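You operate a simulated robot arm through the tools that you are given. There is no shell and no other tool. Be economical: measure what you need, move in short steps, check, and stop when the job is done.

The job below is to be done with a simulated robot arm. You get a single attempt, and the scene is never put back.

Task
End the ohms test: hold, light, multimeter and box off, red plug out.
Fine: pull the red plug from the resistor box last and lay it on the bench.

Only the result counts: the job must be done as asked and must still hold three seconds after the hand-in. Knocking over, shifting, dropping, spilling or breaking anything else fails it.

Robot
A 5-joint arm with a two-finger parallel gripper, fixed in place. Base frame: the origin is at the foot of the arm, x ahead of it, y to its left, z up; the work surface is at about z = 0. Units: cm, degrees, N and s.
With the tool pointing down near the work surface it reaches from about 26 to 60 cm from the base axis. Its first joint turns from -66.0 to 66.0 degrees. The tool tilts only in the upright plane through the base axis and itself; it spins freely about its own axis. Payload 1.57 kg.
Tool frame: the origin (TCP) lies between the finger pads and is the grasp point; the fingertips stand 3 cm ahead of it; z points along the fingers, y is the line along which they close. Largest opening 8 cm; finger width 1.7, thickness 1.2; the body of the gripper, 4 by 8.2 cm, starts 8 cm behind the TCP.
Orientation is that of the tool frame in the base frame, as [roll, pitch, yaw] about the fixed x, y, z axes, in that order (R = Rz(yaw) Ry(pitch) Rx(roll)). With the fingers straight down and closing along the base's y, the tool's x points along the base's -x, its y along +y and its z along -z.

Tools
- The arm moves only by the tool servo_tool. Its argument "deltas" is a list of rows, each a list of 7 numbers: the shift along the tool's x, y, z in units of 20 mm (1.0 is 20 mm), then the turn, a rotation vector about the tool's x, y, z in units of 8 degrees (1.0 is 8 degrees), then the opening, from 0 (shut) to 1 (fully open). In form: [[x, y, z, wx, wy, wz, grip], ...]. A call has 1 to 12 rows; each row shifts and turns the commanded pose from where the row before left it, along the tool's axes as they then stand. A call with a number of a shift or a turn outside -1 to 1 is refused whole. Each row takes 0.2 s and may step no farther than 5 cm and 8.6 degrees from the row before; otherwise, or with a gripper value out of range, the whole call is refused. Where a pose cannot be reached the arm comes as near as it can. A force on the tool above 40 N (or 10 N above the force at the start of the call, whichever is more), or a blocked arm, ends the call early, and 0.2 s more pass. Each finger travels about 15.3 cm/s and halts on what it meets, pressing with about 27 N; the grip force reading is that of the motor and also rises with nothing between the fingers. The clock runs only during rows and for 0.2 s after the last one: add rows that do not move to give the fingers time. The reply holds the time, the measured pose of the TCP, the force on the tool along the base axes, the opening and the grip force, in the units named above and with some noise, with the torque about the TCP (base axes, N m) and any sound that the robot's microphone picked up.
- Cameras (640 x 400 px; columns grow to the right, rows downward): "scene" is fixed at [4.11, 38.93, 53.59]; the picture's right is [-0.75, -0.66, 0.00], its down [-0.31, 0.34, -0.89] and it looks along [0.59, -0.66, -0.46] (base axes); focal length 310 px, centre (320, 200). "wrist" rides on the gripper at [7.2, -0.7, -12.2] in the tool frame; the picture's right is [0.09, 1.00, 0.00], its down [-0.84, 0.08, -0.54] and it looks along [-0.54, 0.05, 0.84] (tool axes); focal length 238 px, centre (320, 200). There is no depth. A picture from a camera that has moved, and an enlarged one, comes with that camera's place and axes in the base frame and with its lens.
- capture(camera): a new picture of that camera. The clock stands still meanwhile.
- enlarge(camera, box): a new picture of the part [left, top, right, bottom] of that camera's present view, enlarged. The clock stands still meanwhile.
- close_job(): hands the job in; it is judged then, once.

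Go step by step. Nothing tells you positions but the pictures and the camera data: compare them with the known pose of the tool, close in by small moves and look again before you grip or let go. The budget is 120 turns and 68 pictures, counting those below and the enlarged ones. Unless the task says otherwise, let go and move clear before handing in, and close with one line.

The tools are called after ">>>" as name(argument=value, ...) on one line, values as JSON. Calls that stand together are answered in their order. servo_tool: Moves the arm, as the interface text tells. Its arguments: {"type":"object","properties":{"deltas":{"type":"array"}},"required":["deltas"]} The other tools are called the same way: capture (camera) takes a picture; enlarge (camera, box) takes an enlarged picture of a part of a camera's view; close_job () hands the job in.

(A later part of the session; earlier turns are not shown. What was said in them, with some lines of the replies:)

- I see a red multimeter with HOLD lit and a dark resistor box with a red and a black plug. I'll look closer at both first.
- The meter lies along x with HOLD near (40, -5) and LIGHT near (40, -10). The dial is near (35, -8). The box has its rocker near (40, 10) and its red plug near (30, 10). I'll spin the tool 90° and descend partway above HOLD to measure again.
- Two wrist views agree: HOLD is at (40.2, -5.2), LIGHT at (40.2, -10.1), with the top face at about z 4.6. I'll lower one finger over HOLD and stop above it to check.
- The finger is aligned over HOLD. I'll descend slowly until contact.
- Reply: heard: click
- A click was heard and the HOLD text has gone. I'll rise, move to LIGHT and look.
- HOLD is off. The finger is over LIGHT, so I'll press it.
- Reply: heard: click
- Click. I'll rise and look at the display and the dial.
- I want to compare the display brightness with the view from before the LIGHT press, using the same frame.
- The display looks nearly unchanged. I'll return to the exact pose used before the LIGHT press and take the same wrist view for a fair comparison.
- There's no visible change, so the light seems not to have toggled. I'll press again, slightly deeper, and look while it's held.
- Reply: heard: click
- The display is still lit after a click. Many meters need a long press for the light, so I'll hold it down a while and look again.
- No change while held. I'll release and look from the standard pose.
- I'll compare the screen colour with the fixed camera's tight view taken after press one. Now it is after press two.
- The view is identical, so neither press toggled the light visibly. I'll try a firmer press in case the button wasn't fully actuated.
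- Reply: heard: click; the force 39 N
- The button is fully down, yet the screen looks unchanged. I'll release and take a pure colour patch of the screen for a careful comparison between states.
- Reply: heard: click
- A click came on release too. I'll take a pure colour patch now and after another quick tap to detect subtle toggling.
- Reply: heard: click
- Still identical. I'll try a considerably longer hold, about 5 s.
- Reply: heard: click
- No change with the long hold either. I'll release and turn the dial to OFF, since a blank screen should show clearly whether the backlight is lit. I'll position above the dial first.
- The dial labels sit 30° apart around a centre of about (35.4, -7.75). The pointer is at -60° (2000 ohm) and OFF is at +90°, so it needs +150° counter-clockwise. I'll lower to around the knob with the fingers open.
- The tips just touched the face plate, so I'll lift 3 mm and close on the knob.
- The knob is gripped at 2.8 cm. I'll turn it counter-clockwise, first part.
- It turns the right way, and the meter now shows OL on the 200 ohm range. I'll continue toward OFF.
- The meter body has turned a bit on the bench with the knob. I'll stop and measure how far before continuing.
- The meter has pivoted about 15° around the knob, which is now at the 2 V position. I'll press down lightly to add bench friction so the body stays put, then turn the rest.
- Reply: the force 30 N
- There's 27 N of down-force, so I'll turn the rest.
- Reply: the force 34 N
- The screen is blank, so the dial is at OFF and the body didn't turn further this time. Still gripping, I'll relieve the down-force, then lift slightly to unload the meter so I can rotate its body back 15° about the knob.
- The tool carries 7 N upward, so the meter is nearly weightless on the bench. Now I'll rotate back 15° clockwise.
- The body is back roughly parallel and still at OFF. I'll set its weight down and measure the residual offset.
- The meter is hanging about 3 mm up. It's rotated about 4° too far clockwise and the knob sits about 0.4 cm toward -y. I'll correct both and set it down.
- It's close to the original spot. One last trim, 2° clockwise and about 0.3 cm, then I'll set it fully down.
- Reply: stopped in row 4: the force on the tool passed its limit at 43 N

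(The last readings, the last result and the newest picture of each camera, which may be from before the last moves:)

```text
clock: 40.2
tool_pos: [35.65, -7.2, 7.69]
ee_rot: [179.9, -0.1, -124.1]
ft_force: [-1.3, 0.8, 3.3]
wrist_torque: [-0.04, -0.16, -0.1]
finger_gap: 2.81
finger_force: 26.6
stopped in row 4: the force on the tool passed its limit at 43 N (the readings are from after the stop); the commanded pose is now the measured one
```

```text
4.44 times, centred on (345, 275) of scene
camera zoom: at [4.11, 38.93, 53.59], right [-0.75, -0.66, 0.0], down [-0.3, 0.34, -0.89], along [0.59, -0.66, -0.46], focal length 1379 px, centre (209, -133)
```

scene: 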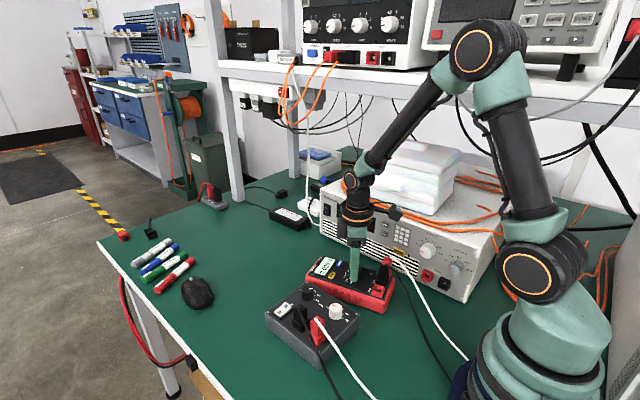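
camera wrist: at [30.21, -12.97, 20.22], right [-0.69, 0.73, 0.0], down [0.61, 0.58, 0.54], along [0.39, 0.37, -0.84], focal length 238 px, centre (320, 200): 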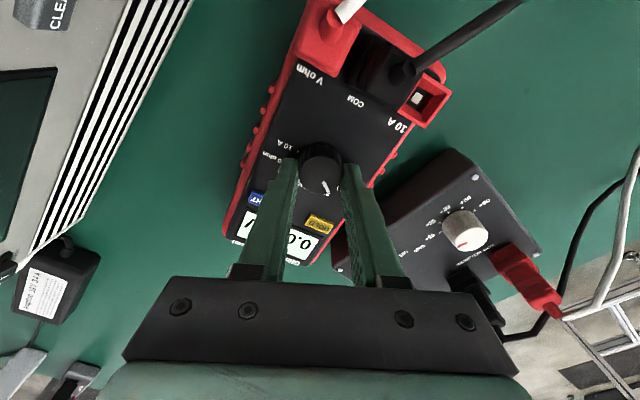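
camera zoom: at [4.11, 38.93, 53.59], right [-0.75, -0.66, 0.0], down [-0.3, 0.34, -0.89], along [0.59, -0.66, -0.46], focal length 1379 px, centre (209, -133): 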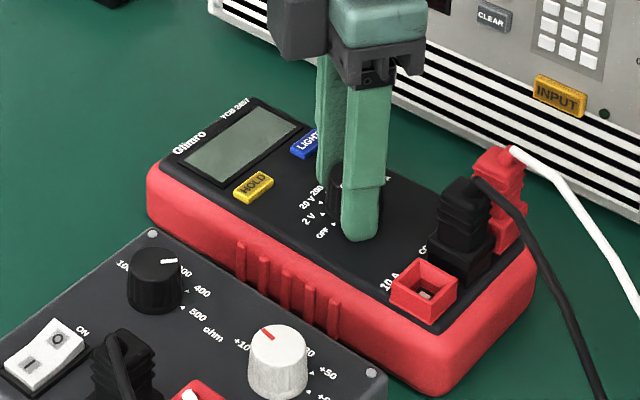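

The meter is back at its original spot and OFF. To settle the LIGHT question I'll turn back one step to 2 V with down-force, and compare close screen patches around a LIGHT press.

>>> servo_tool(deltas=[[0, 0, 0.07, 0, 0, 0, 0.3], [0, 0, 0, 0, 0, 0.9, 0.3], [0, 0, 0, 0, 0, 0.9, 0.3], [0, 0, 0, 0, 0, 0.9, 0.3], [0, 0, 0, 0, 0, 0.9, 0.3], [0, 0, 0, 0, 0, 0, 0.3]])

>>> enlarge(camera="scene", box=[326, 256, 334, 261])

```text
clock: 40.6
tool_pos: [35.62, -7.36, 7.68]
ee_rot: [179.8, -0.1, -124.5]
ft_force: [-2.0, 1.2, 3.0]
wrist_torque: [0.03, -0.11, 0.0]
finger_gap: 2.8
finger_force: 27.3
stopped in row 2: the force on the tool passed its limit at 46 N (the readings are from after the stop); the commanded pose is now the measured one
```

```text
16.00 times, centred on (330, 258) of scene
camera zoom: at [4.11, 38.93, 53.6], right [-0.75, -0.66, 0.0], down [-0.3, 0.34, -0.89], along [0.59, -0.66, -0.46], focal length 4965 px, centre (160, -736)
```

zoom: 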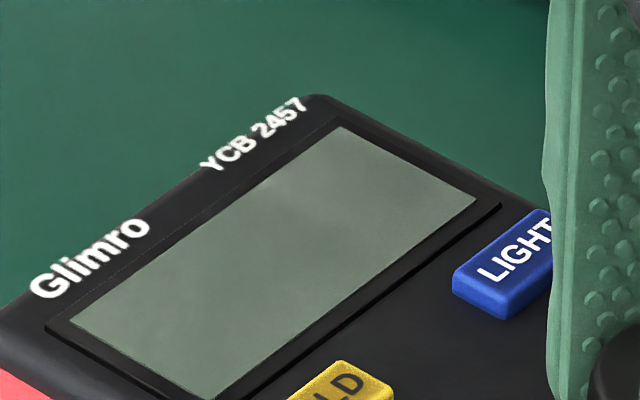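

It's too stiff now, so I'll use a smaller down-press.

>>> servo_tool(deltas=[[0, 0, 0.02, 0, 0, 0, 0.3], [0, 0, 0, 0, 0, 0.9, 0.3], [0, 0, 0, 0, 0, 0.9, 0.3], [0, 0, 0, 0, 0, 0.9, 0.3], [0, 0, 0, 0, 0, 0.9, 0.3], [0, 0, 0, 0, 0, 0, 0.3]])

>>> enlarge(camera="scene", box=[326, 256, 334, 261])

```text
clock: 42.0
tool_pos: [35.71, -7.31, 7.66]
ee_rot: [-180.0, 0.0, -153.5]
ft_force: [-1.0, -19.8, 17.5]
wrist_torque: [-0.78, -0.05, -0.03]
finger_gap: 2.78
finger_force: 27.2
```

```text
16.00 times, centred on (330, 258) of scene
camera zoom: at [4.1, 38.94, 53.59], right [-0.75, -0.66, 0.0], down [-0.3, 0.34, -0.89], along [0.59, -0.67, -0.46], focal length 4965 px, centre (160, -736)
```

zoom: 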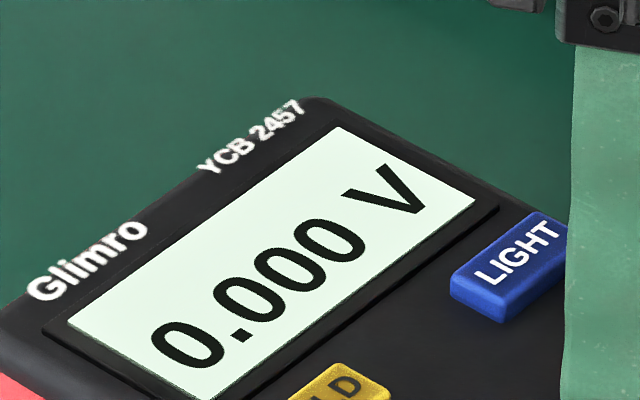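

It's on and showing 0.000 V with a clearly bright panel, compared with dull grey when off. So the backlight really is on. I'll release the knob and go back above LIGHT.

>>> servo_tool(deltas=[[0, 0, -0.03, 0, 0, 0, 0.5], [0, 0, 0, 0, 0, 0, 0.55], [0, 0, -0.8, 0, 0, 0, 0.55], [0, 0, -0.9, 0, 0, 0, 0.55], [0, 0, -0.9, 0, 0, -0.99, 0.55], [0, 0, 0, 0, 0, -0.99, 0.55], [0, 0, 0, 0, 0, -0.99, 0.55], [0, 0, 0, 0, 0, -0.99, 0.55], [0, 0, 0, 0, 0, -0.99, 0.55], [0, 0, 0, 0, 0, -0.99, 0.625], [0, 0, 0, 0, 0, -0.99, 0.625], [0, 0, 0, 0, 0, -0.99, 0.625]])

>>> servo_tool(deltas=[[0.4, -0.95, 0, 0, 0, 0, 0.625], [0.4, -0.95, 0, 0, 0, 0, 0.625], [0.3, -0.95, 0, 0, 0, 0, 0.625], [0.25, -0.95, 0, 0, 0, 0, 0.625], [0, 0, 0.8, 0, 0, 0, 0.625], [0, 0, 0.8, 0, 0, 0, 0.625], [0, 0, 0, 0, 0, 0, 0.625]])

>>> enlarge(camera="scene", box=[326, 256, 334, 261])

```text
clock: 44.6
tool_pos: [35.58, -7.15, 12.83]
ee_rot: [179.8, 0.0, -89.8]
ft_force: [-0.6, 0.6, 0.3]
wrist_torque: [0.0, 0.0, 0.04]
finger_gap: 5.0
finger_force: 0.0
```

```text
clock: 46.2
tool_pos: [43.07, -9.9, 9.62]
ee_rot: [179.8, 0.1, -89.9]
ft_force: [-0.5, -1.1, -0.8]
wrist_torque: [0.04, 0.02, 0.01]
finger_gap: 5.02
finger_force: 0.0
```

```text
16.00 times, centred on (330, 258) of scene
camera zoom: at [4.11, 38.93, 53.59], right [-0.75, -0.66, 0.0], down [-0.31, 0.34, -0.89], along [0.59, -0.66, -0.46], focal length 4965 px, centre (160, -736)
```

zoom: 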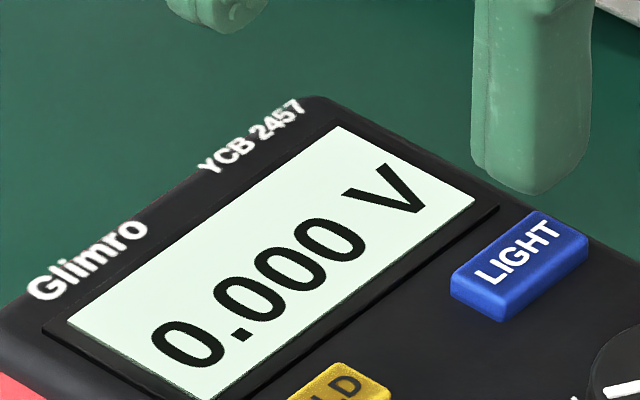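

Now I'll press LIGHT in this mode and look while held.

>>> servo_tool(deltas=[[0, -0.05, 0.4, 0, 0, 0, 0.625], [0, 0, 0.4, 0, 0, 0, 0.625], [0, 0, 0.12, 0, 0, 0, 0.625], [0, 0, 0.05, 0, 0, 0, 0.625]])

>>> enlarge(camera="scene", box=[326, 256, 334, 261])

```text
clock: 47.2
tool_pos: [43.33, -9.89, 7.67]
ee_rot: [179.9, 0.0, -90.0]
ft_force: [-1.8, 0.7, 5.9]
wrist_torque: [-0.02, 0.24, -0.02]
finger_gap: 5.13
finger_force: 0.9
heard: click
```

```text
16.00 times, centred on (330, 258) of scene
camera zoom: at [4.1, 38.93, 53.59], right [-0.75, -0.66, 0.0], down [-0.3, 0.34, -0.89], along [0.59, -0.66, -0.46], focal length 4965 px, centre (160, -736)
```

zoom: 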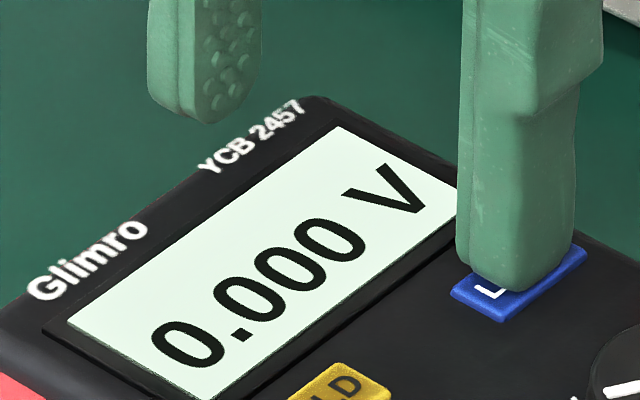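

No visible change again. I'll release and try a quick double tap, in case that's how the light is switched.

>>> servo_tool(deltas=[[0, 0, -0.25, 0, 0, 0, 0.625], [0, 0, -0.2, 0, 0, 0, 0.625], [0, 0, 0, 0, 0, 0, 0.625], [0, 0, 0, 0, 0, 0, 0.625], [0, 0, 0, 0, 0, 0, 0.625]])

>>> servo_tool(deltas=[[0, 0, 0.42, 0, 0, 0, 0.625], [0, 0, -0.42, 0, 0, 0, 0.625], [0, 0, 0.42, 0, 0, 0, 0.625], [0, 0, -0.42, 0, 0, 0, 0.625], [0, 0, -0.3, 0, 0, 0, 0.625]])

>>> enlarge(camera="scene", box=[326, 256, 334, 261])

```text
clock: 48.5
tool_pos: [43.33, -9.86, 8.52]
ee_rot: [179.8, 0.0, -89.9]
ft_force: [0.1, 0.1, 0.6]
wrist_torque: [0.02, -0.03, -0.02]
finger_gap: 5.01
finger_force: 0.0
```

```text
clock: 49.6
tool_pos: [43.23, -9.88, 9.03]
ee_rot: [179.7, 0.2, -89.9]
ft_force: [0.2, -0.2, -0.3]
wrist_torque: [-0.03, -0.03, -0.04]
finger_gap: 5.0
finger_force: 0.1
heard: click, click
```

```text
16.00 times, centred on (330, 258) of scene
camera zoom: at [4.11, 38.93, 53.59], right [-0.75, -0.66, 0.0], down [-0.31, 0.34, -0.89], along [0.59, -0.66, -0.46], focal length 4965 px, centre (160, -736)
```

zoom: 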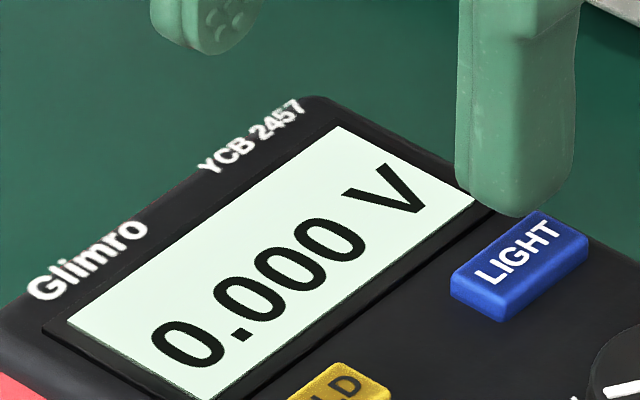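

Two clicks, no change. I'll make one sensitive comparison: a 16× wrist-camera patch of the panel before and after a single tap.

>>> enlarge(camera="wrist", box=[308, 178, 348, 203])

>>> servo_tool(deltas=[[0, 0, 0.3, 0, 0, 0, 0.625], [0, 0, 0.42, 0, 0, 0, 0.625], [0, 0, -0.42, 0, 0, 0, 0.625], [0, 0, -0.3, 0, 0, 0, 0.625], [0, 0, 0, 0, 0, 0, 0.625]])

>>> enlarge(camera="wrist", box=[308, 178, 348, 203])

```text
16.00 times, centred on (328, 190) of wrist
camera zoom: at [44.11, -17.14, 21.38], right [-1.0, -0.09, 0.0], down [-0.08, 0.84, 0.54], along [-0.05, 0.54, -0.84], focal length 3814 px, centre (192, 352)
```

zoom: 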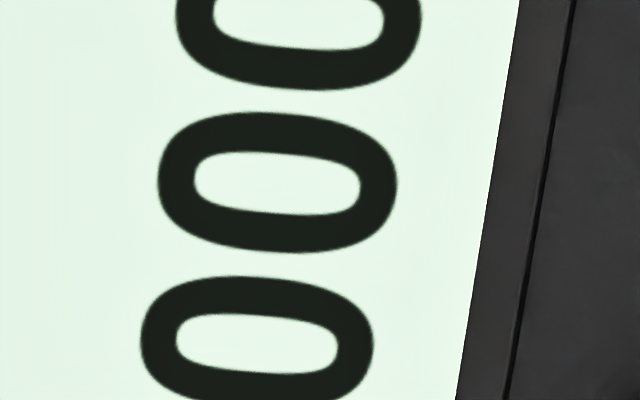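

```text
clock: 50.9
tool_pos: [43.2, -9.93, 9.15]
ee_rot: [179.9, 0.2, -89.9]
ft_force: [-0.5, 0.1, -0.7]
wrist_torque: [-0.03, 0.02, -0.04]
finger_gap: 5.01
finger_force: 0.1
heard: click
```

```text
16.00 times, centred on (328, 190) of wrist
camera zoom: at [44.03, -17.17, 21.44], right [-1.0, -0.09, 0.0], down [-0.08, 0.84, 0.54], along [-0.05, 0.54, -0.84], focal length 3814 px, centre (192, 352)
```

zoom: 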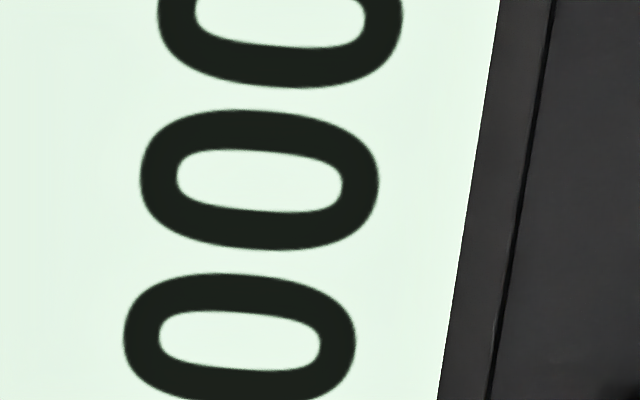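

The patches are identical, so the LIGHT button clicks but never visibly changes the panel. I'll leave it with an odd number of presses (net one toggle), then return to the dial and switch the meter OFF, which does kill the panel's glow.

>>> servo_tool(deltas=[[0, 0, 0.3, 0, 0, 0, 0.625], [0, 0, 0.42, 0, 0, 0, 0.625], [0, 0, -0.42, 0, 0, 0, 0.625], [0, 0, -0.8, 0, 0, 0, 0.625], [0, 0, -0.8, 0, 0, 0, 0.625], [0, 0, -0.5, 0, 0, 0, 0.525], [-0.33, 0.95, 0, 0, 0, 0, 0.525], [-0.33, 0.95, 0, 0, 0, 0, 0.525], [-0.33, 0.95, 0, 0, 0, 0, 0.525], [-0.33, 0.95, 0, 0, 0, 0, 0.525], [0, 0, 0, 0, 0, 0, 0.525]])

>>> enlarge(camera="wrist", box=[220, 90, 420, 215])

```text
clock: 53.2
tool_pos: [35.72, -7.27, 12.8]
ee_rot: [179.8, -0.1, -90.0]
ft_force: [0.4, 0.0, 0.0]
wrist_torque: [0.01, 0.02, 0.04]
finger_gap: 4.19
finger_force: 0.0
heard: click
```

```text
3.20 times, centred on (320, 152) of wrist
camera zoom: at [36.49, -14.41, 25.02], right [-1.0, -0.09, 0.0], down [-0.08, 0.84, 0.54], along [-0.05, 0.54, -0.84], focal length 763 px, centre (320, 352)
```

zoom: 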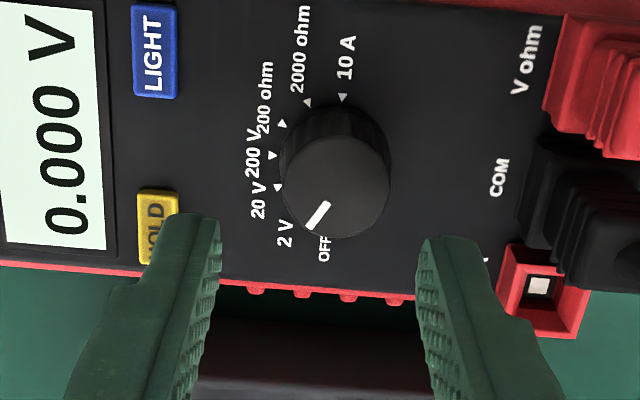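

The pointer is at 2 V. I'll centre on the knob, lower and grip.

>>> servo_tool(deltas=[[0.08, 0.07, 0, 0, 0, 0, 0.525], [0, 0, 0.8, 0, 0, 0, 0.525], [0, 0, 0.8, 0, 0, 0, 0.525], [0, 0, 0.6, 0, 0, 0, 0.525], [0, 0, 0.25, 0, 0, 0, 0.525], [0, 0, 0, 0, 0, 0, 0.4], [0, 0, 0, 0, 0, 0, 0.3], [0, 0, 0, 0, 0, 0, 0.3], [0, 0, 0, 0, 0, 0, 0.3]])

>>> servo_tool(deltas=[[0, 0, 0.05, 0, 0, 0, 0.3], [0, 0, 0.03, 0, 0, 0, 0.3]])

```text
clock: 55.2
tool_pos: [35.52, -7.35, 7.97]
ee_rot: [179.7, 0.0, -89.8]
ft_force: [-6.0, 0.1, 3.0]
wrist_torque: [0.07, 0.38, 0.01]
finger_gap: 2.89
finger_force: 3.5
```

```text
clock: 55.9
tool_pos: [35.51, -7.35, 7.76]
ee_rot: [179.8, 0.1, -89.9]
ft_force: [-7.6, 0.5, 4.2]
wrist_torque: [0.03, 0.29, 0.03]
finger_gap: 3.05
finger_force: 4.3
```

The grip force is unusually low, so I'll check the view.

>>> enlarge(camera="scene", box=[310, 230, 390, 295])

>>> enlarge(camera="wrist", box=[220, 90, 420, 215])

```text
6.15 times, centred on (350, 262) of scene
camera zoom: at [4.1, 38.93, 53.59], right [-0.75, -0.66, 0.0], down [-0.31, 0.34, -0.89], along [0.59, -0.66, -0.46], focal length 1910 px, centre (135, -185)
```

zoom: 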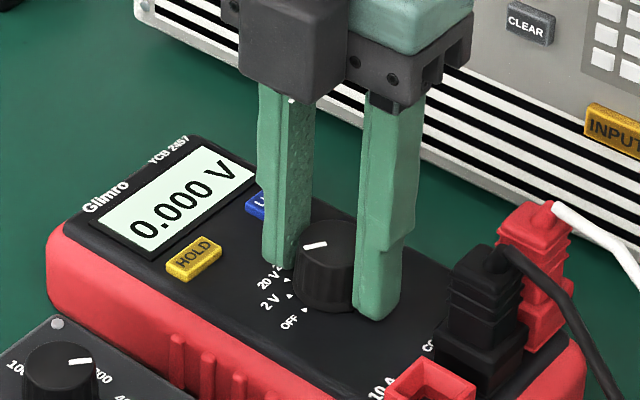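

```text
3.20 times, centred on (320, 152) of wrist
camera zoom: at [36.31, -14.71, 20.03], right [-1.0, -0.09, 0.0], down [-0.08, 0.84, 0.54], along [-0.05, 0.54, -0.84], focal length 763 px, centre (320, 352)
```

zoom: 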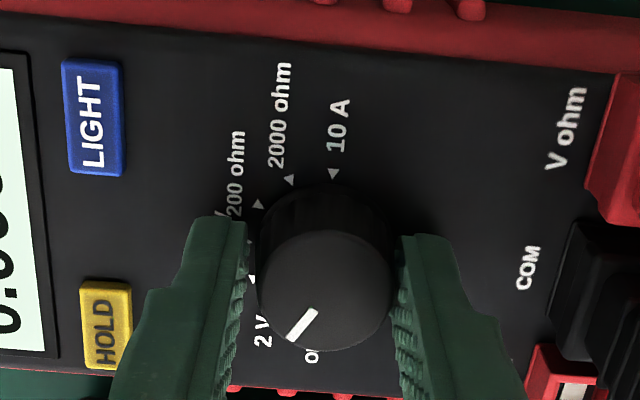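

One finger touches and the other nearly does. I'll close further.

>>> servo_tool(deltas=[[0, 0.04, 0, 0, 0, 0, 0.2], [0, 0, 0, 0, 0, 0, 0.2], [0, 0, 0, 0, 0, 0, 0.2], [0, 0, 0, 0, 0, 0, 0.2]])

```text
clock: 56.9
tool_pos: [35.64, -7.49, 7.66]
ee_rot: [-180.0, 0.0, -89.9]
ft_force: [-1.1, -1.3, -0.8]
wrist_torque: [0.05, -0.06, 0.0]
finger_gap: 2.8
finger_force: 26.8
```

Now it's gripped firmly. I'll press lightly and turn +30° to OFF.

>>> servo_tool(deltas=[[0, 0, 0.03, 0, 0, 0, 0.2], [0, 0, 0, 0, 0, -0.95, 0.2], [0, 0, 0, 0, 0, -0.95, 0.2], [0, 0, 0, 0, 0, -0.95, 0.2], [0, 0, 0, 0, 0, -0.95, 0.2], [0, 0, 0, 0, 0, 0, 0.2]])

>>> enlarge(camera="scene", box=[290, 230, 400, 320])

```text
clock: 58.2
tool_pos: [35.44, -7.53, 7.79]
ee_rot: [179.9, 0.0, -59.6]
ft_force: [-0.6, -13.5, 8.3]
wrist_torque: [-0.27, 0.02, 0.01]
finger_gap: 2.79
finger_force: 27.0
```

```text
4.44 times, centred on (345, 275) of scene
camera zoom: at [4.1, 38.93, 53.59], right [-0.75, -0.66, 0.0], down [-0.3, 0.34, -0.89], along [0.59, -0.66, -0.46], focal length 1379 px, centre (209, -133)
```

zoom: 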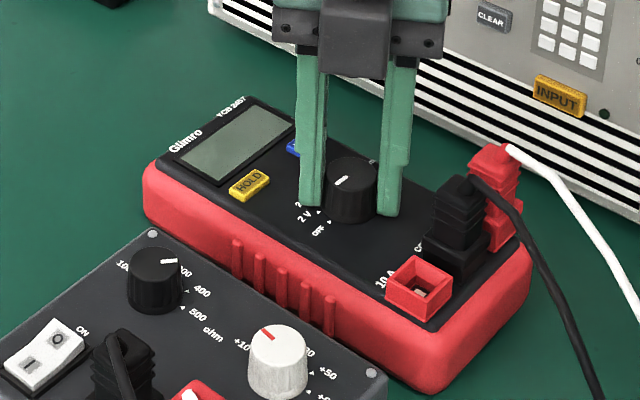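

The meter is OFF and in its original place. I'll release, rise, spin, and travel above the box's rocker (O side near (39.8, 9.2)).

>>> servo_tool(deltas=[[0, 0, -0.03, 0, 0, 0, 0.4], [0, 0, 0, 0, 0, 0, 0.55], [0, 0, -0.8, 0, 0, 0, 0.55], [0, 0, -1, 0, 0, -0.935, 0.55], [0, 0, -1, 0, 0, -0.935, 0.55], [0, 0, -1, 0, 0, -0.935, 0.55], [0, 0, -0.3, 0, 0, -0.935, 0.625], [0, 0, 0, 0, 0, -0.935, 0.625], [0, 0, 0, 0, 0, -0.935, 0.625], [0, 0, 0, 0, 0, -0.935, 0.625], [0, 0, 0, 0, 0, -0.935, 0.625]])

>>> servo_tool(deltas=[[0.22, -0.98, 0, 0, 0, 0, 0.625], [0.22, -0.98, 0, 0, 0, 0, 0.625], [0.22, -0.98, 0, 0, 0, 0, 0.625], [0.22, -0.98, 0, 0, 0, 0, 0.625], [0.22, -0.98, 0, 0, 0, 0, 0.625], [0.22, -0.98, 0, 0, 0, 0, 0.625], [0.22, -0.98, 0, 0, 0, 0, 0.625], [0.22, -0.98, 0, 0, 0, 0, 0.625], [0.22, -0.98, 0, 0, 0, 0, 0.625], [0.17, -0.98, 0, 0, 0, 0, 0.625], [0, 0, 0, 0, 0, 0, 0.625]])

>>> capture(camera="wrist")

```text
clock: 60.6
tool_pos: [35.7, 4.58, 15.91]
ee_rot: [-179.9, 0.3, -0.2]
ft_force: [0.5, -0.3, -0.2]
wrist_torque: [0.01, 0.0, 0.02]
finger_gap: 4.99
finger_force: 0.0
out of reach, approached as far as the arm can: row 9, 10, 11
```

```text
clock: 63.0
tool_pos: [40.04, 24.2, 15.95]
ee_rot: [179.8, 0.2, 0.4]
ft_force: [0.6, -0.4, 0.8]
wrist_torque: [0.02, 0.0, -0.01]
finger_gap: 4.98
finger_force: 0.0
```

```text
17 pictures are left
camera wrist: at [47.25, 24.9, 28.17], right [0.1, -1.0, 0.0], down [-0.83, -0.08, 0.54], along [-0.54, -0.05, -0.84], focal length 238 px, centre (320, 200)
```

wrist: 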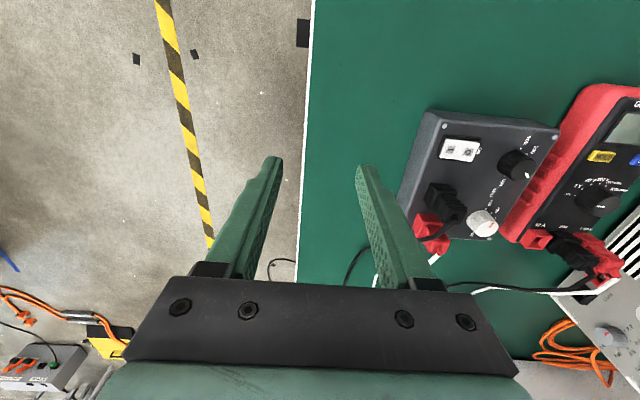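

The wrist hit its spin range and the arm wandered at height. Before continuing I'll check that nothing was moved.

>>> enlarge(camera="scene", box=[250, 240, 410, 370])

```text
3.08 times, centred on (330, 305) of scene
camera zoom: at [4.11, 38.93, 53.59], right [-0.75, -0.66, 0.0], down [-0.31, 0.34, -0.89], along [0.59, -0.66, -0.46], focal length 955 px, centre (289, -123)
```

zoom: 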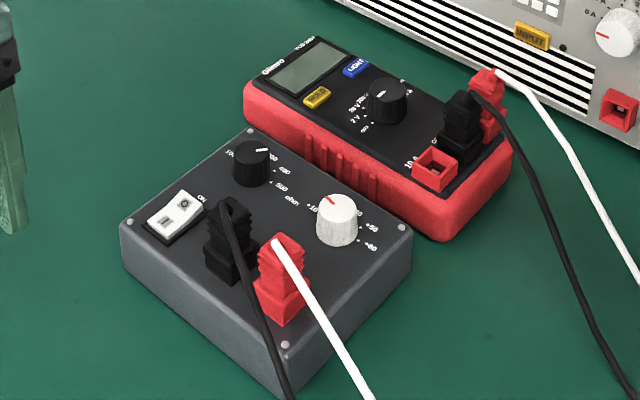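

Everything is in place. Rocker O refines to (39.8, 9.1), so I'll place the -y finger over it with the other finger beyond the box edge.

>>> servo_tool(deltas=[[-0.12, 0.9, 0, 0, 0, 0, 0.625], [0, 0.9, 0, 0, 0, 0, 0.625], [0, 0.9, 0, 0, 0, 0, 0.625], [0, 0.9, 0, 0, 0, 0, 0.625], [0, 0.9, 0, 0, 0, 0, 0.625], [0, 0.9, 0, 0, 0, 0, 0.625], [0, 0.7, 0, 0, 0, 0, 0.625], [0, 0, 0.8, 0, 0, 0, 0.625], [0, 0, 0.8, 0, 0, 0, 0.625], [0, 0, 0.8, 0, 0, 0, 0.625], [0, 0, 0.4, 0, 0, 0, 0.625], [0, 0, 0, 0, 0, 0, 0.625]])

>>> enlarge(camera="wrist", box=[280, 100, 440, 200])

```text
clock: 65.7
tool_pos: [39.76, 11.87, 10.11]
ee_rot: [179.9, 0.1, 0.4]
ft_force: [-0.6, 0.0, -0.4]
wrist_torque: [0.0, -0.01, -0.04]
finger_gap: 4.99
finger_force: 0.1
```

```text
4.00 times, centred on (360, 150) of wrist
camera zoom: at [47.0, 12.62, 22.46], right [0.1, -1.0, 0.0], down [-0.83, -0.08, 0.55], along [-0.54, -0.05, -0.84], focal length 953 px, centre (160, 400)
```

zoom: 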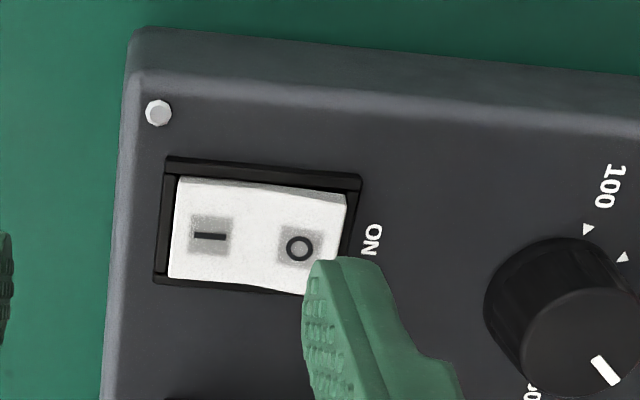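

The I side is down (on) and the O side is raised. The finger lines up with the O end, so I'll press down slowly.

>>> servo_tool(deltas=[[0.05, -0.08, 0.3, 0, 0, 0, 0.625], [0, 0, 0.2, 0, 0, 0, 0.625], [0, 0, 0.1, 0, 0, 0, 0.625], [0, 0, 0.1, 0, 0, 0, 0.625], [0, 0, 0.05, 0, 0, 0, 0.625], [0, 0, 0, 0, 0, 0, 0.625]])

```text
clock: 67.0
tool_pos: [39.8, 12.07, 8.83]
ee_rot: [179.8, 0.2, 0.3]
ft_force: [0.1, -0.8, -0.6]
wrist_torque: [0.0, 0.02, 0.02]
finger_gap: 5.02
finger_force: 0.1
```

>>> servo_tool(deltas=[[0, 0, 0.1, 0, 0, 0, 0.625], [0, 0, 0.1, 0, 0, 0, 0.625], [0, 0, 0.05, 0, 0, 0, 0.625], [0, 0, 0.05, 0, 0, 0, 0.625]])

```text
clock: 68.0
tool_pos: [39.88, 12.11, 8.38]
ee_rot: [-180.0, 0.1, 0.2]
ft_force: [-4.0, -1.5, 17.7]
wrist_torque: [-0.44, 0.08, -0.06]
finger_gap: 5.11
finger_force: 0.3
```

>>> servo_tool(deltas=[[0, 0, 0.03, 0, 0, 0, 0.625], [0, 0, 0.03, 0, 0, 0, 0.625]])

>>> enlarge(camera="wrist", box=[280, 100, 440, 200])

```text
clock: 68.6
tool_pos: [40.0, 12.13, 8.36]
ee_rot: [-180.0, 0.2, 0.3]
ft_force: [-1.5, -1.2, 6.1]
wrist_torque: [-0.2, 0.06, -0.06]
finger_gap: 5.11
finger_force: 0.9
stopped in row 2: the force on the tool passed its limit at 43 N (the readings are from after the stop); the commanded pose is now the measured one
```

```text
4.00 times, centred on (360, 150) of wrist
camera zoom: at [47.17, 12.75, 20.61], right [0.1, -1.0, 0.0], down [-0.84, -0.08, 0.54], along [-0.54, -0.05, -0.84], focal length 953 px, centre (160, 400)
```

zoom: 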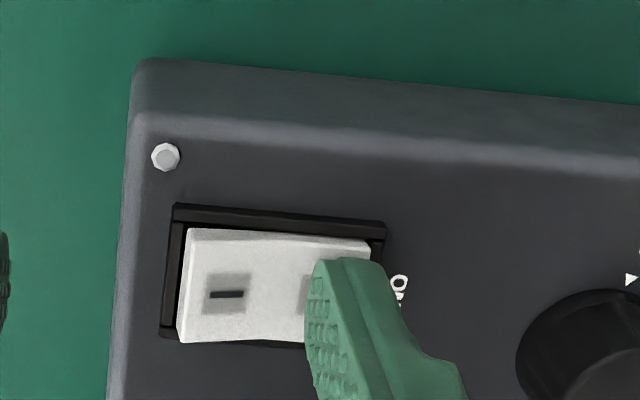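

The rocker may have tipped. I'll lift and check.

>>> servo_tool(deltas=[[0, 0, -0.5, 0, 0, 0, 0.625], [0, 0, -0.5, 0, 0, 0, 0.625], [0, -0.5, 0, 0, 0, 0, 0.625], [0, 0, 0, 0, 0, 0, 0.625]])

>>> enlarge(camera="wrist", box=[280, 100, 440, 200])

```text
clock: 69.6
tool_pos: [39.91, 13.15, 10.11]
ee_rot: [180.0, 0.1, 0.3]
ft_force: [0.6, 0.0, 0.3]
wrist_torque: [-0.03, -0.02, -0.01]
finger_gap: 5.0
finger_force: 0.0
```

```text
4.00 times, centred on (360, 150) of wrist
camera zoom: at [47.16, 13.76, 22.56], right [0.1, -1.0, 0.0], down [-0.84, -0.08, 0.54], along [-0.54, -0.05, -0.84], focal length 953 px, centre (160, 400)
```

zoom: 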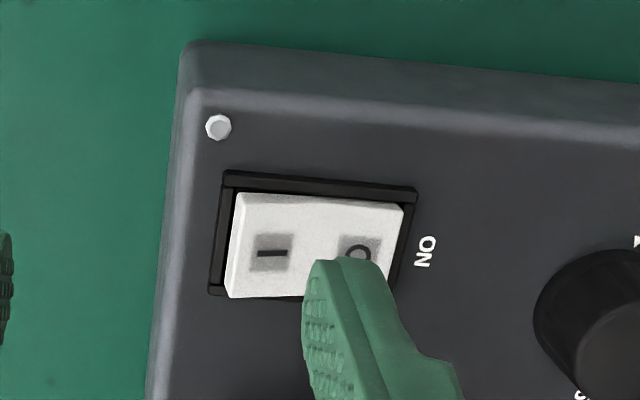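

The rocker has flipped with O down, so the box is off. Now the red plug: I'll rise and move above it for a look.

>>> servo_tool(deltas=[[0, 0, -0.9, 0, 0, 0, 0.7], [0, 0, -0.9, 0, 0, 0, 0.7], [0, 0, -0.9, 0, 0, 0, 0.7], [0, 0, -0.9, 0, 0, 0, 0.7], [-0.9, 0.3, 0, 0, 0, 0, 0.7], [-0.9, 0.3, 0, 0, 0, 0, 0.7], [-0.9, 0.3, 0, 0, 0, 0, 0.7], [-0.9, 0.3, 0, 0, 0, 0, 0.7], [-0.8, 0.3, 0, 0, 0, 0, 0.7], [0, 0, 0, 0, 0, 0, 0.7]])

>>> enlarge(camera="wrist", box=[200, 75, 440, 225])

```text
clock: 71.8
tool_pos: [31.06, 10.07, 17.45]
ee_rot: [180.0, 0.3, 0.4]
ft_force: [-0.3, 0.0, 0.6]
wrist_torque: [-0.01, 0.0, 0.03]
finger_gap: 5.59
finger_force: 0.1
```

```text
2.67 times, centred on (320, 150) of wrist
camera zoom: at [38.33, 10.7, 29.7], right [0.1, -1.0, 0.0], down [-0.84, -0.08, 0.54], along [-0.54, -0.05, -0.84], focal length 636 px, centre (320, 333)
```

zoom: 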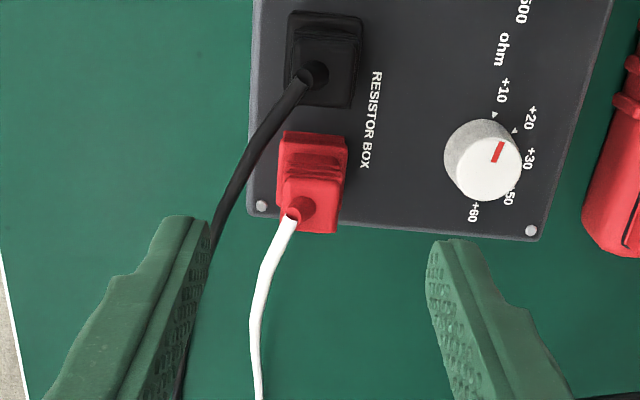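

The red plug's body is near (30.4, 10.4), with its top at about z 10.5. The white cable leaves toward -x and the black cable passes on the +y side. I'll grip across y with a small opening, stopping just above first to check.

>>> servo_tool(deltas=[[-0.3, -0.04, 0, 0, 0, 0, 0.375], [0, 0, 0.7, 0, 0, 0, 0.375], [0, 0, 0.7, 0, 0, 0, 0.375], [0, 0, 0, 0, 0, 0, 0.375]])

>>> enlarge(camera="wrist", box=[220, 100, 420, 225])

>>> enlarge(camera="scene", box=[270, 290, 370, 370])

```text
clock: 72.8
tool_pos: [30.62, 10.16, 14.71]
ee_rot: [-180.0, 0.2, 0.2]
ft_force: [0.2, -0.5, -0.5]
wrist_torque: [-0.02, 0.01, 0.01]
finger_gap: 3.0
finger_force: 0.1
```

```text
3.20 times, centred on (320, 162) of wrist
camera zoom: at [37.79, 10.81, 26.95], right [0.1, -1.0, 0.0], down [-0.84, -0.08, 0.54], along [-0.54, -0.05, -0.84], focal length 763 px, centre (320, 320)
```

zoom: 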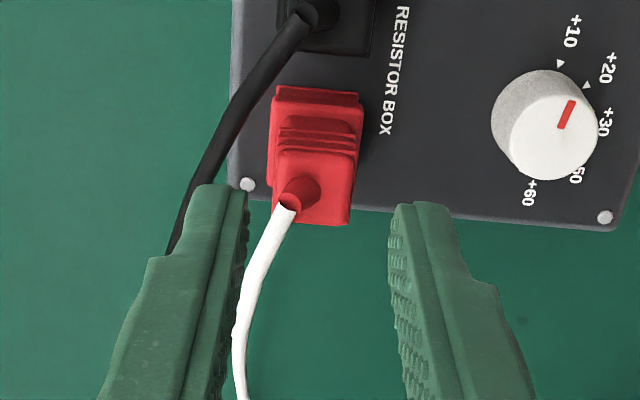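

```text
5.00 times, centred on (320, 330) of scene
camera zoom: at [4.11, 38.93, 53.59], right [-0.75, -0.66, 0.0], down [-0.31, 0.34, -0.89], along [0.59, -0.66, -0.46], focal length 1552 px, centre (320, -450)
```

zoom: 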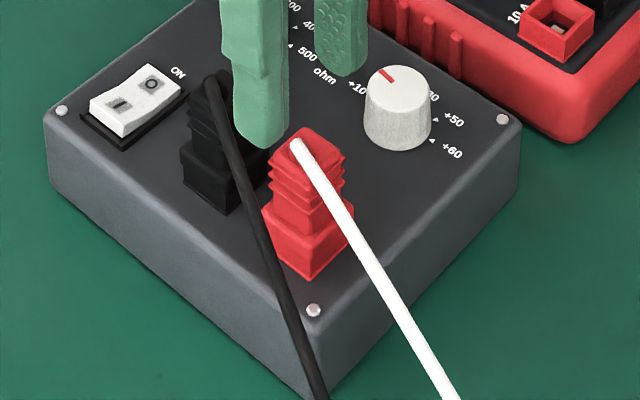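

Alignment is good. I'll narrow the opening slightly to clear the black cable, then descend around the plug body.

>>> servo_tool(deltas=[[0, 0.02, 0, 0, 0, 0, 0.3], [0, 0, 0.5, 0, 0, 0, 0.3], [0, 0, 0.5, 0, 0, 0, 0.3], [0, 0, 0.5, 0, 0, 0, 0.3], [0, 0, 0.4, 0, 0, 0, 0.3], [0, 0, 0.15, 0, 0, 0, 0.3], [0, 0, 0, 0, 0, 0, 0.3]])

>>> enlarge(camera="scene", box=[270, 290, 370, 370])

```text
clock: 74.4
tool_pos: [30.5, 10.07, 10.56]
ee_rot: [-179.9, 0.1, 0.3]
ft_force: [0.3, 0.4, 0.9]
wrist_torque: [-0.05, 0.02, 0.01]
finger_gap: 2.4
finger_force: 0.1
```

```text
5.00 times, centred on (320, 330) of scene
camera zoom: at [4.11, 38.93, 53.59], right [-0.75, -0.66, 0.0], down [-0.31, 0.34, -0.89], along [0.59, -0.66, -0.46], focal length 1552 px, centre (320, -450)
```

zoom: 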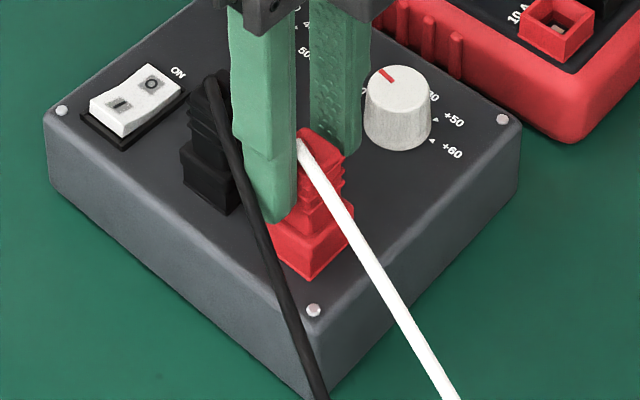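

The fingers straddle the plug cleanly. I'll close on it.

>>> servo_tool(deltas=[[0, 0, 0, 0, 0, 0, 0.2], [0, 0, 0, 0, 0, 0, 0.12], [0, 0, 0, 0, 0, 0, 0.1], [0, 0, 0, 0, 0, 0, 0.1], [0, 0, 0, 0, 0, 0, 0.1]])

```text
clock: 75.6
tool_pos: [30.53, 10.02, 10.51]
ee_rot: [179.9, 0.3, 0.3]
ft_force: [-9.0, 8.6, 2.1]
wrist_torque: [0.25, 0.23, 0.08]
finger_gap: 1.75
finger_force: 27.2
```

Gripped at 1.75 cm. I'll pull straight up in small steps.

>>> servo_tool(deltas=[[0, 0, -0.1, 0, 0, 0, 0.1], [0, 0, -0.1, 0, 0, 0, 0.1], [0, 0, -0.1, 0, 0, 0, 0.1], [0, 0, -0.1, 0, 0, 0, 0.1]])

```text
clock: 76.6
tool_pos: [30.6, 10.18, 11.29]
ee_rot: [179.9, 0.1, 0.3]
ft_force: [-0.8, 0.5, -0.5]
wrist_torque: [-0.06, 0.02, 0.01]
finger_gap: 1.79
finger_force: 26.4
```

>>> servo_tool(deltas=[[0, 0, -0.2, 0, 0, 0, 0.1], [0, 0, -0.3, 0, 0, 0, 0.1], [0, 0, -0.4, 0, 0, 0, 0.1], [0, 0, -0.5, 0, 0, 0, 0.1], [0, 0, -0.5, 0, 0, 0, 0.1], [0, 0, -0.5, 0, 0, 0, 0.1], [0, 0, 0, 0, 0, 0, 0.1]])

>>> capture(camera="scene")

```text
clock: 78.2
tool_pos: [30.65, 10.18, 16.22]
ee_rot: [-180.0, 0.1, 0.3]
ft_force: [0.5, -0.5, -1.0]
wrist_torque: [0.0, -0.01, -0.01]
finger_gap: 1.75
finger_force: 26.5
```

```text
8 pictures are left
```

scene: 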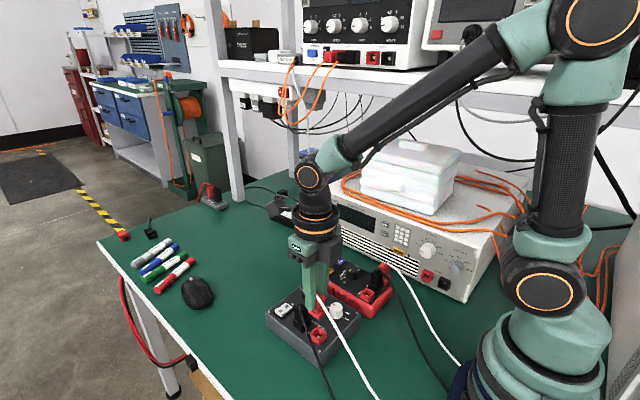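

The plug is out and held, with its cable following. I'll carry it over clear bench on the +y side of the box, near (37, 19), passing high over the black cable.

>>> servo_tool(deltas=[[0, 0, -0.8, 0, 0, 0, 0.1], [0, 0, -0.5, 0, 0, 0, 0.1], [0, -0.8, 0, 0, 0, 0, 0.1], [0, -0.9, 0, 0, 0, 0, 0.1], [0, -0.9, 0, 0, 0, 0, 0.1], [0, -0.9, 0, 0, 0, 0, 0.1], [0, -0.9, 0, 0, 0, 0, 0.1], [0.8, 0, 0, 0, 0, 0, 0.1], [0.8, 0, 0, 0, 0, 0, 0.1], [0.8, 0, 0, 0, 0, 0, 0.1], [0.8, 0, 0, 0, 0, 0, 0.1], [0, 0, 0, 0, 0, 0, 0.1]])

>>> servo_tool(deltas=[[0, 0, 0.9, 0, 0, 0, 0.1], [0, 0, 0.9, 0, 0, 0, 0.1], [0, 0, 0.9, 0, 0, 0, 0.1], [0, 0, 0.9, 0, 0, 0, 0.1], [0, 0, 0.5, 0, 0, 0, 0.1], [0, 0, 0, 0, 0, 0, 0.1]])

>>> enlarge(camera="scene", box=[180, 240, 360, 380])

```text
clock: 80.8
tool_pos: [36.79, 18.96, 18.78]
ee_rot: [179.9, 0.0, 0.4]
ft_force: [-0.6, 1.4, -0.1]
wrist_torque: [-0.01, 0.04, 0.02]
finger_gap: 1.77
finger_force: 27.4
```

```text
clock: 82.2
tool_pos: [36.84, 18.83, 10.62]
ee_rot: [180.0, 0.1, 0.3]
ft_force: [-0.2, 0.6, 0.4]
wrist_torque: [-0.02, 0.0, 0.01]
finger_gap: 1.77
finger_force: 27.3
```

```text
2.86 times, centred on (270, 310) of scene
camera zoom: at [4.11, 38.93, 53.59], right [-0.75, -0.66, 0.0], down [-0.31, 0.34, -0.89], along [0.59, -0.66, -0.46], focal length 887 px, centre (463, -114)
```

zoom: 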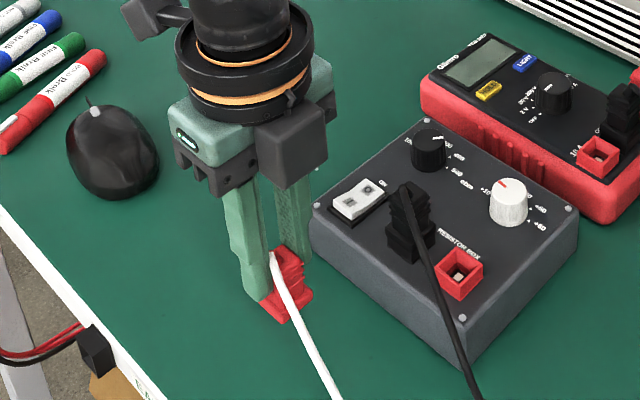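

The socket is empty and the space below is clear. I'll lower until the plug touches the bench.

>>> servo_tool(deltas=[[0, 0, 0.5, 0, 0, 0, 0.1], [0, 0, 0.5, 0, 0, 0, 0.1], [0, 0, 0.4, 0, 0, 0, 0.1], [0, 0, 0.2, 0, 0, 0, 0.1], [0, 0, 0.15, 0, 0, 0, 0.1], [0, 0, 0.1, 0, 0, 0, 0.1]])

```text
clock: 83.6
tool_pos: [36.86, 18.88, 6.93]
ee_rot: [179.8, 0.0, 0.2]
ft_force: [0.3, -0.3, -0.3]
wrist_torque: [0.0, -0.01, 0.01]
finger_gap: 1.77
finger_force: 27.1
```

>>> servo_tool(deltas=[[0, 0, 0.15, 0, 0, 0, 0.1], [0, 0, 0.15, 0, 0, 0, 0.1], [0, 0, 0.15, 0, 0, 0, 0.1], [0, 0, 0.15, 0, 0, 0, 0.1]])

>>> enlarge(camera="scene", box=[220, 290, 320, 370])

```text
clock: 84.6
tool_pos: [36.91, 18.92, 5.69]
ee_rot: [-180.0, 0.0, 0.3]
ft_force: [-4.5, -0.5, 12.8]
wrist_torque: [-0.03, 0.31, -0.03]
finger_gap: 1.76
finger_force: 27.1
```

```text
5.00 times, centred on (270, 330) of scene
camera zoom: at [4.1, 38.93, 53.6], right [-0.75, -0.66, 0.0], down [-0.3, 0.34, -0.89], along [0.59, -0.66, -0.46], focal length 1552 px, centre (570, -450)
```

zoom: 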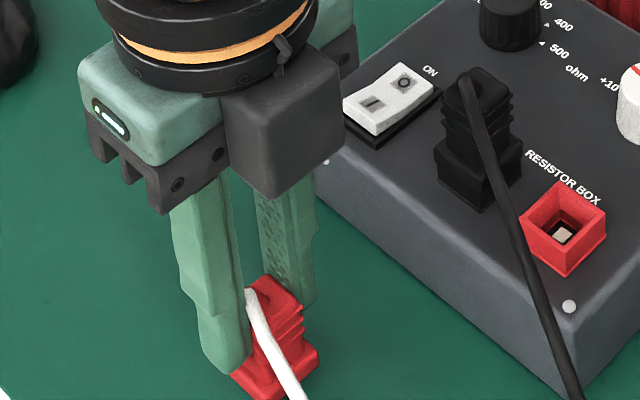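

The plug rests on the bench. I'll ease off, open gently and withdraw upward.

>>> servo_tool(deltas=[[0, 0, -0.06, 0, 0, 0, 0.15], [0, 0, 0, 0, 0, 0, 0.22], [0, 0, 0, 0, 0, 0, 0.28], [0, 0, 0, 0, 0, 0, 0.38], [0, 0, 0, 0, 0, 0, 0.45], [0, 0, -0.3, 0, 0, 0, 0.5], [0, 0, -0.8, 0, 0, 0, 0.5], [0, 0, -1, 0, 0, 0, 0.5], [0, 0, -1, 0, 0, 0, 0.5], [0, 0, -1, 0, 0, 0, 0.5], [0, 0, -1, 0, 0, 0, 0.5]])

>>> capture(camera="scene")

```text
clock: 87.0
tool_pos: [36.7, 18.89, 16.07]
ee_rot: [-180.0, 0.1, 0.3]
ft_force: [0.7, 0.2, 0.0]
wrist_torque: [0.04, -0.01, 0.0]
finger_gap: 3.99
finger_force: 0.1
```

```text
5 pictures are left
```

scene: 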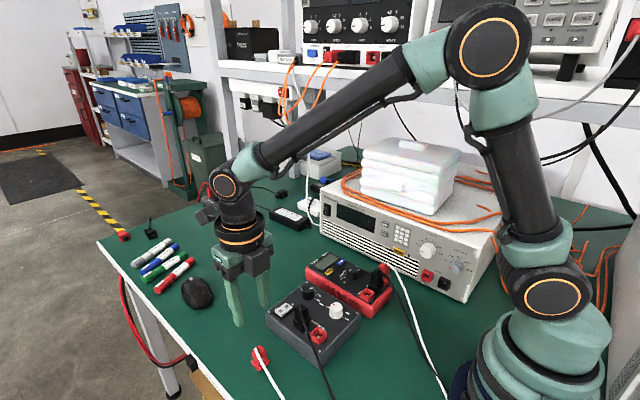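

>>> enlarge(camera="scene", box=[200, 320, 320, 400])

>>> enlarge(camera="scene", box=[270, 235, 400, 340])

```text
5.00 times, centred on (260, 360) of scene
camera zoom: at [4.11, 38.93, 53.59], right [-0.75, -0.66, 0.0], down [-0.31, 0.34, -0.89], along [0.59, -0.66, -0.46], focal length 1552 px, centre (620, -600)
```

zoom: 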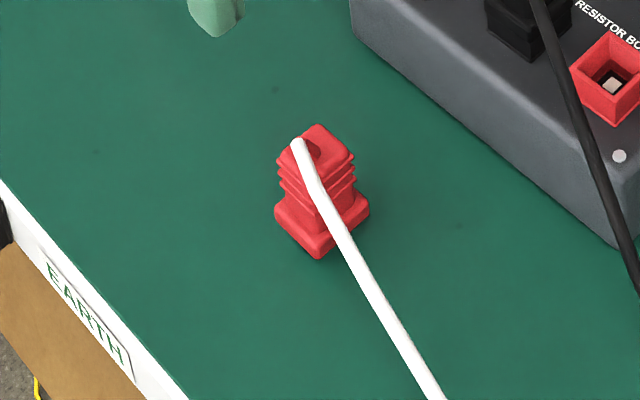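

```text
3.81 times, centred on (335, 288) of scene
camera zoom: at [4.11, 38.93, 53.59], right [-0.75, -0.66, 0.0], down [-0.31, 0.34, -0.89], along [0.59, -0.66, -0.46], focal length 1182 px, centre (263, -133)
```

zoom: 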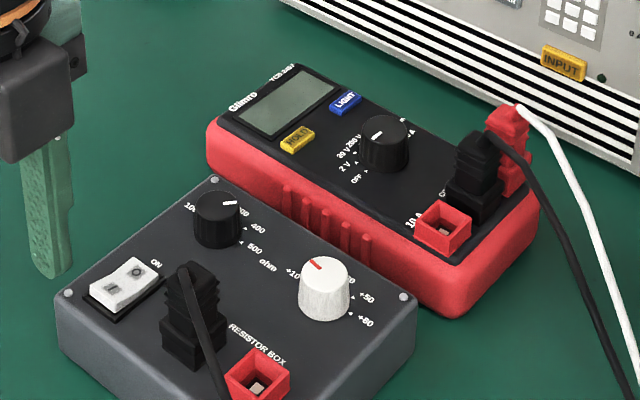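

The red plug is resting on the bench, the socket is empty, the rocker is at O, and the dial is at OFF with a blank screen. The meter and box are in place and the arm is clear, so I'm handing in.

>>> close_job()

```text
The job is handed in.
```

I handed the job in with the light's state unconfirmed: the LIGHT button clicked on all 11 presses but the panel never changed, and it only went dark when I turned the meter off. Hold is off, the meter dial is at OFF, the box rocker is at O, and the red plug came out last and stands upright on the bench. The meter swung about 15° and lifted a few millimetres while I turned its dial; I put it back to within a few millimetres.
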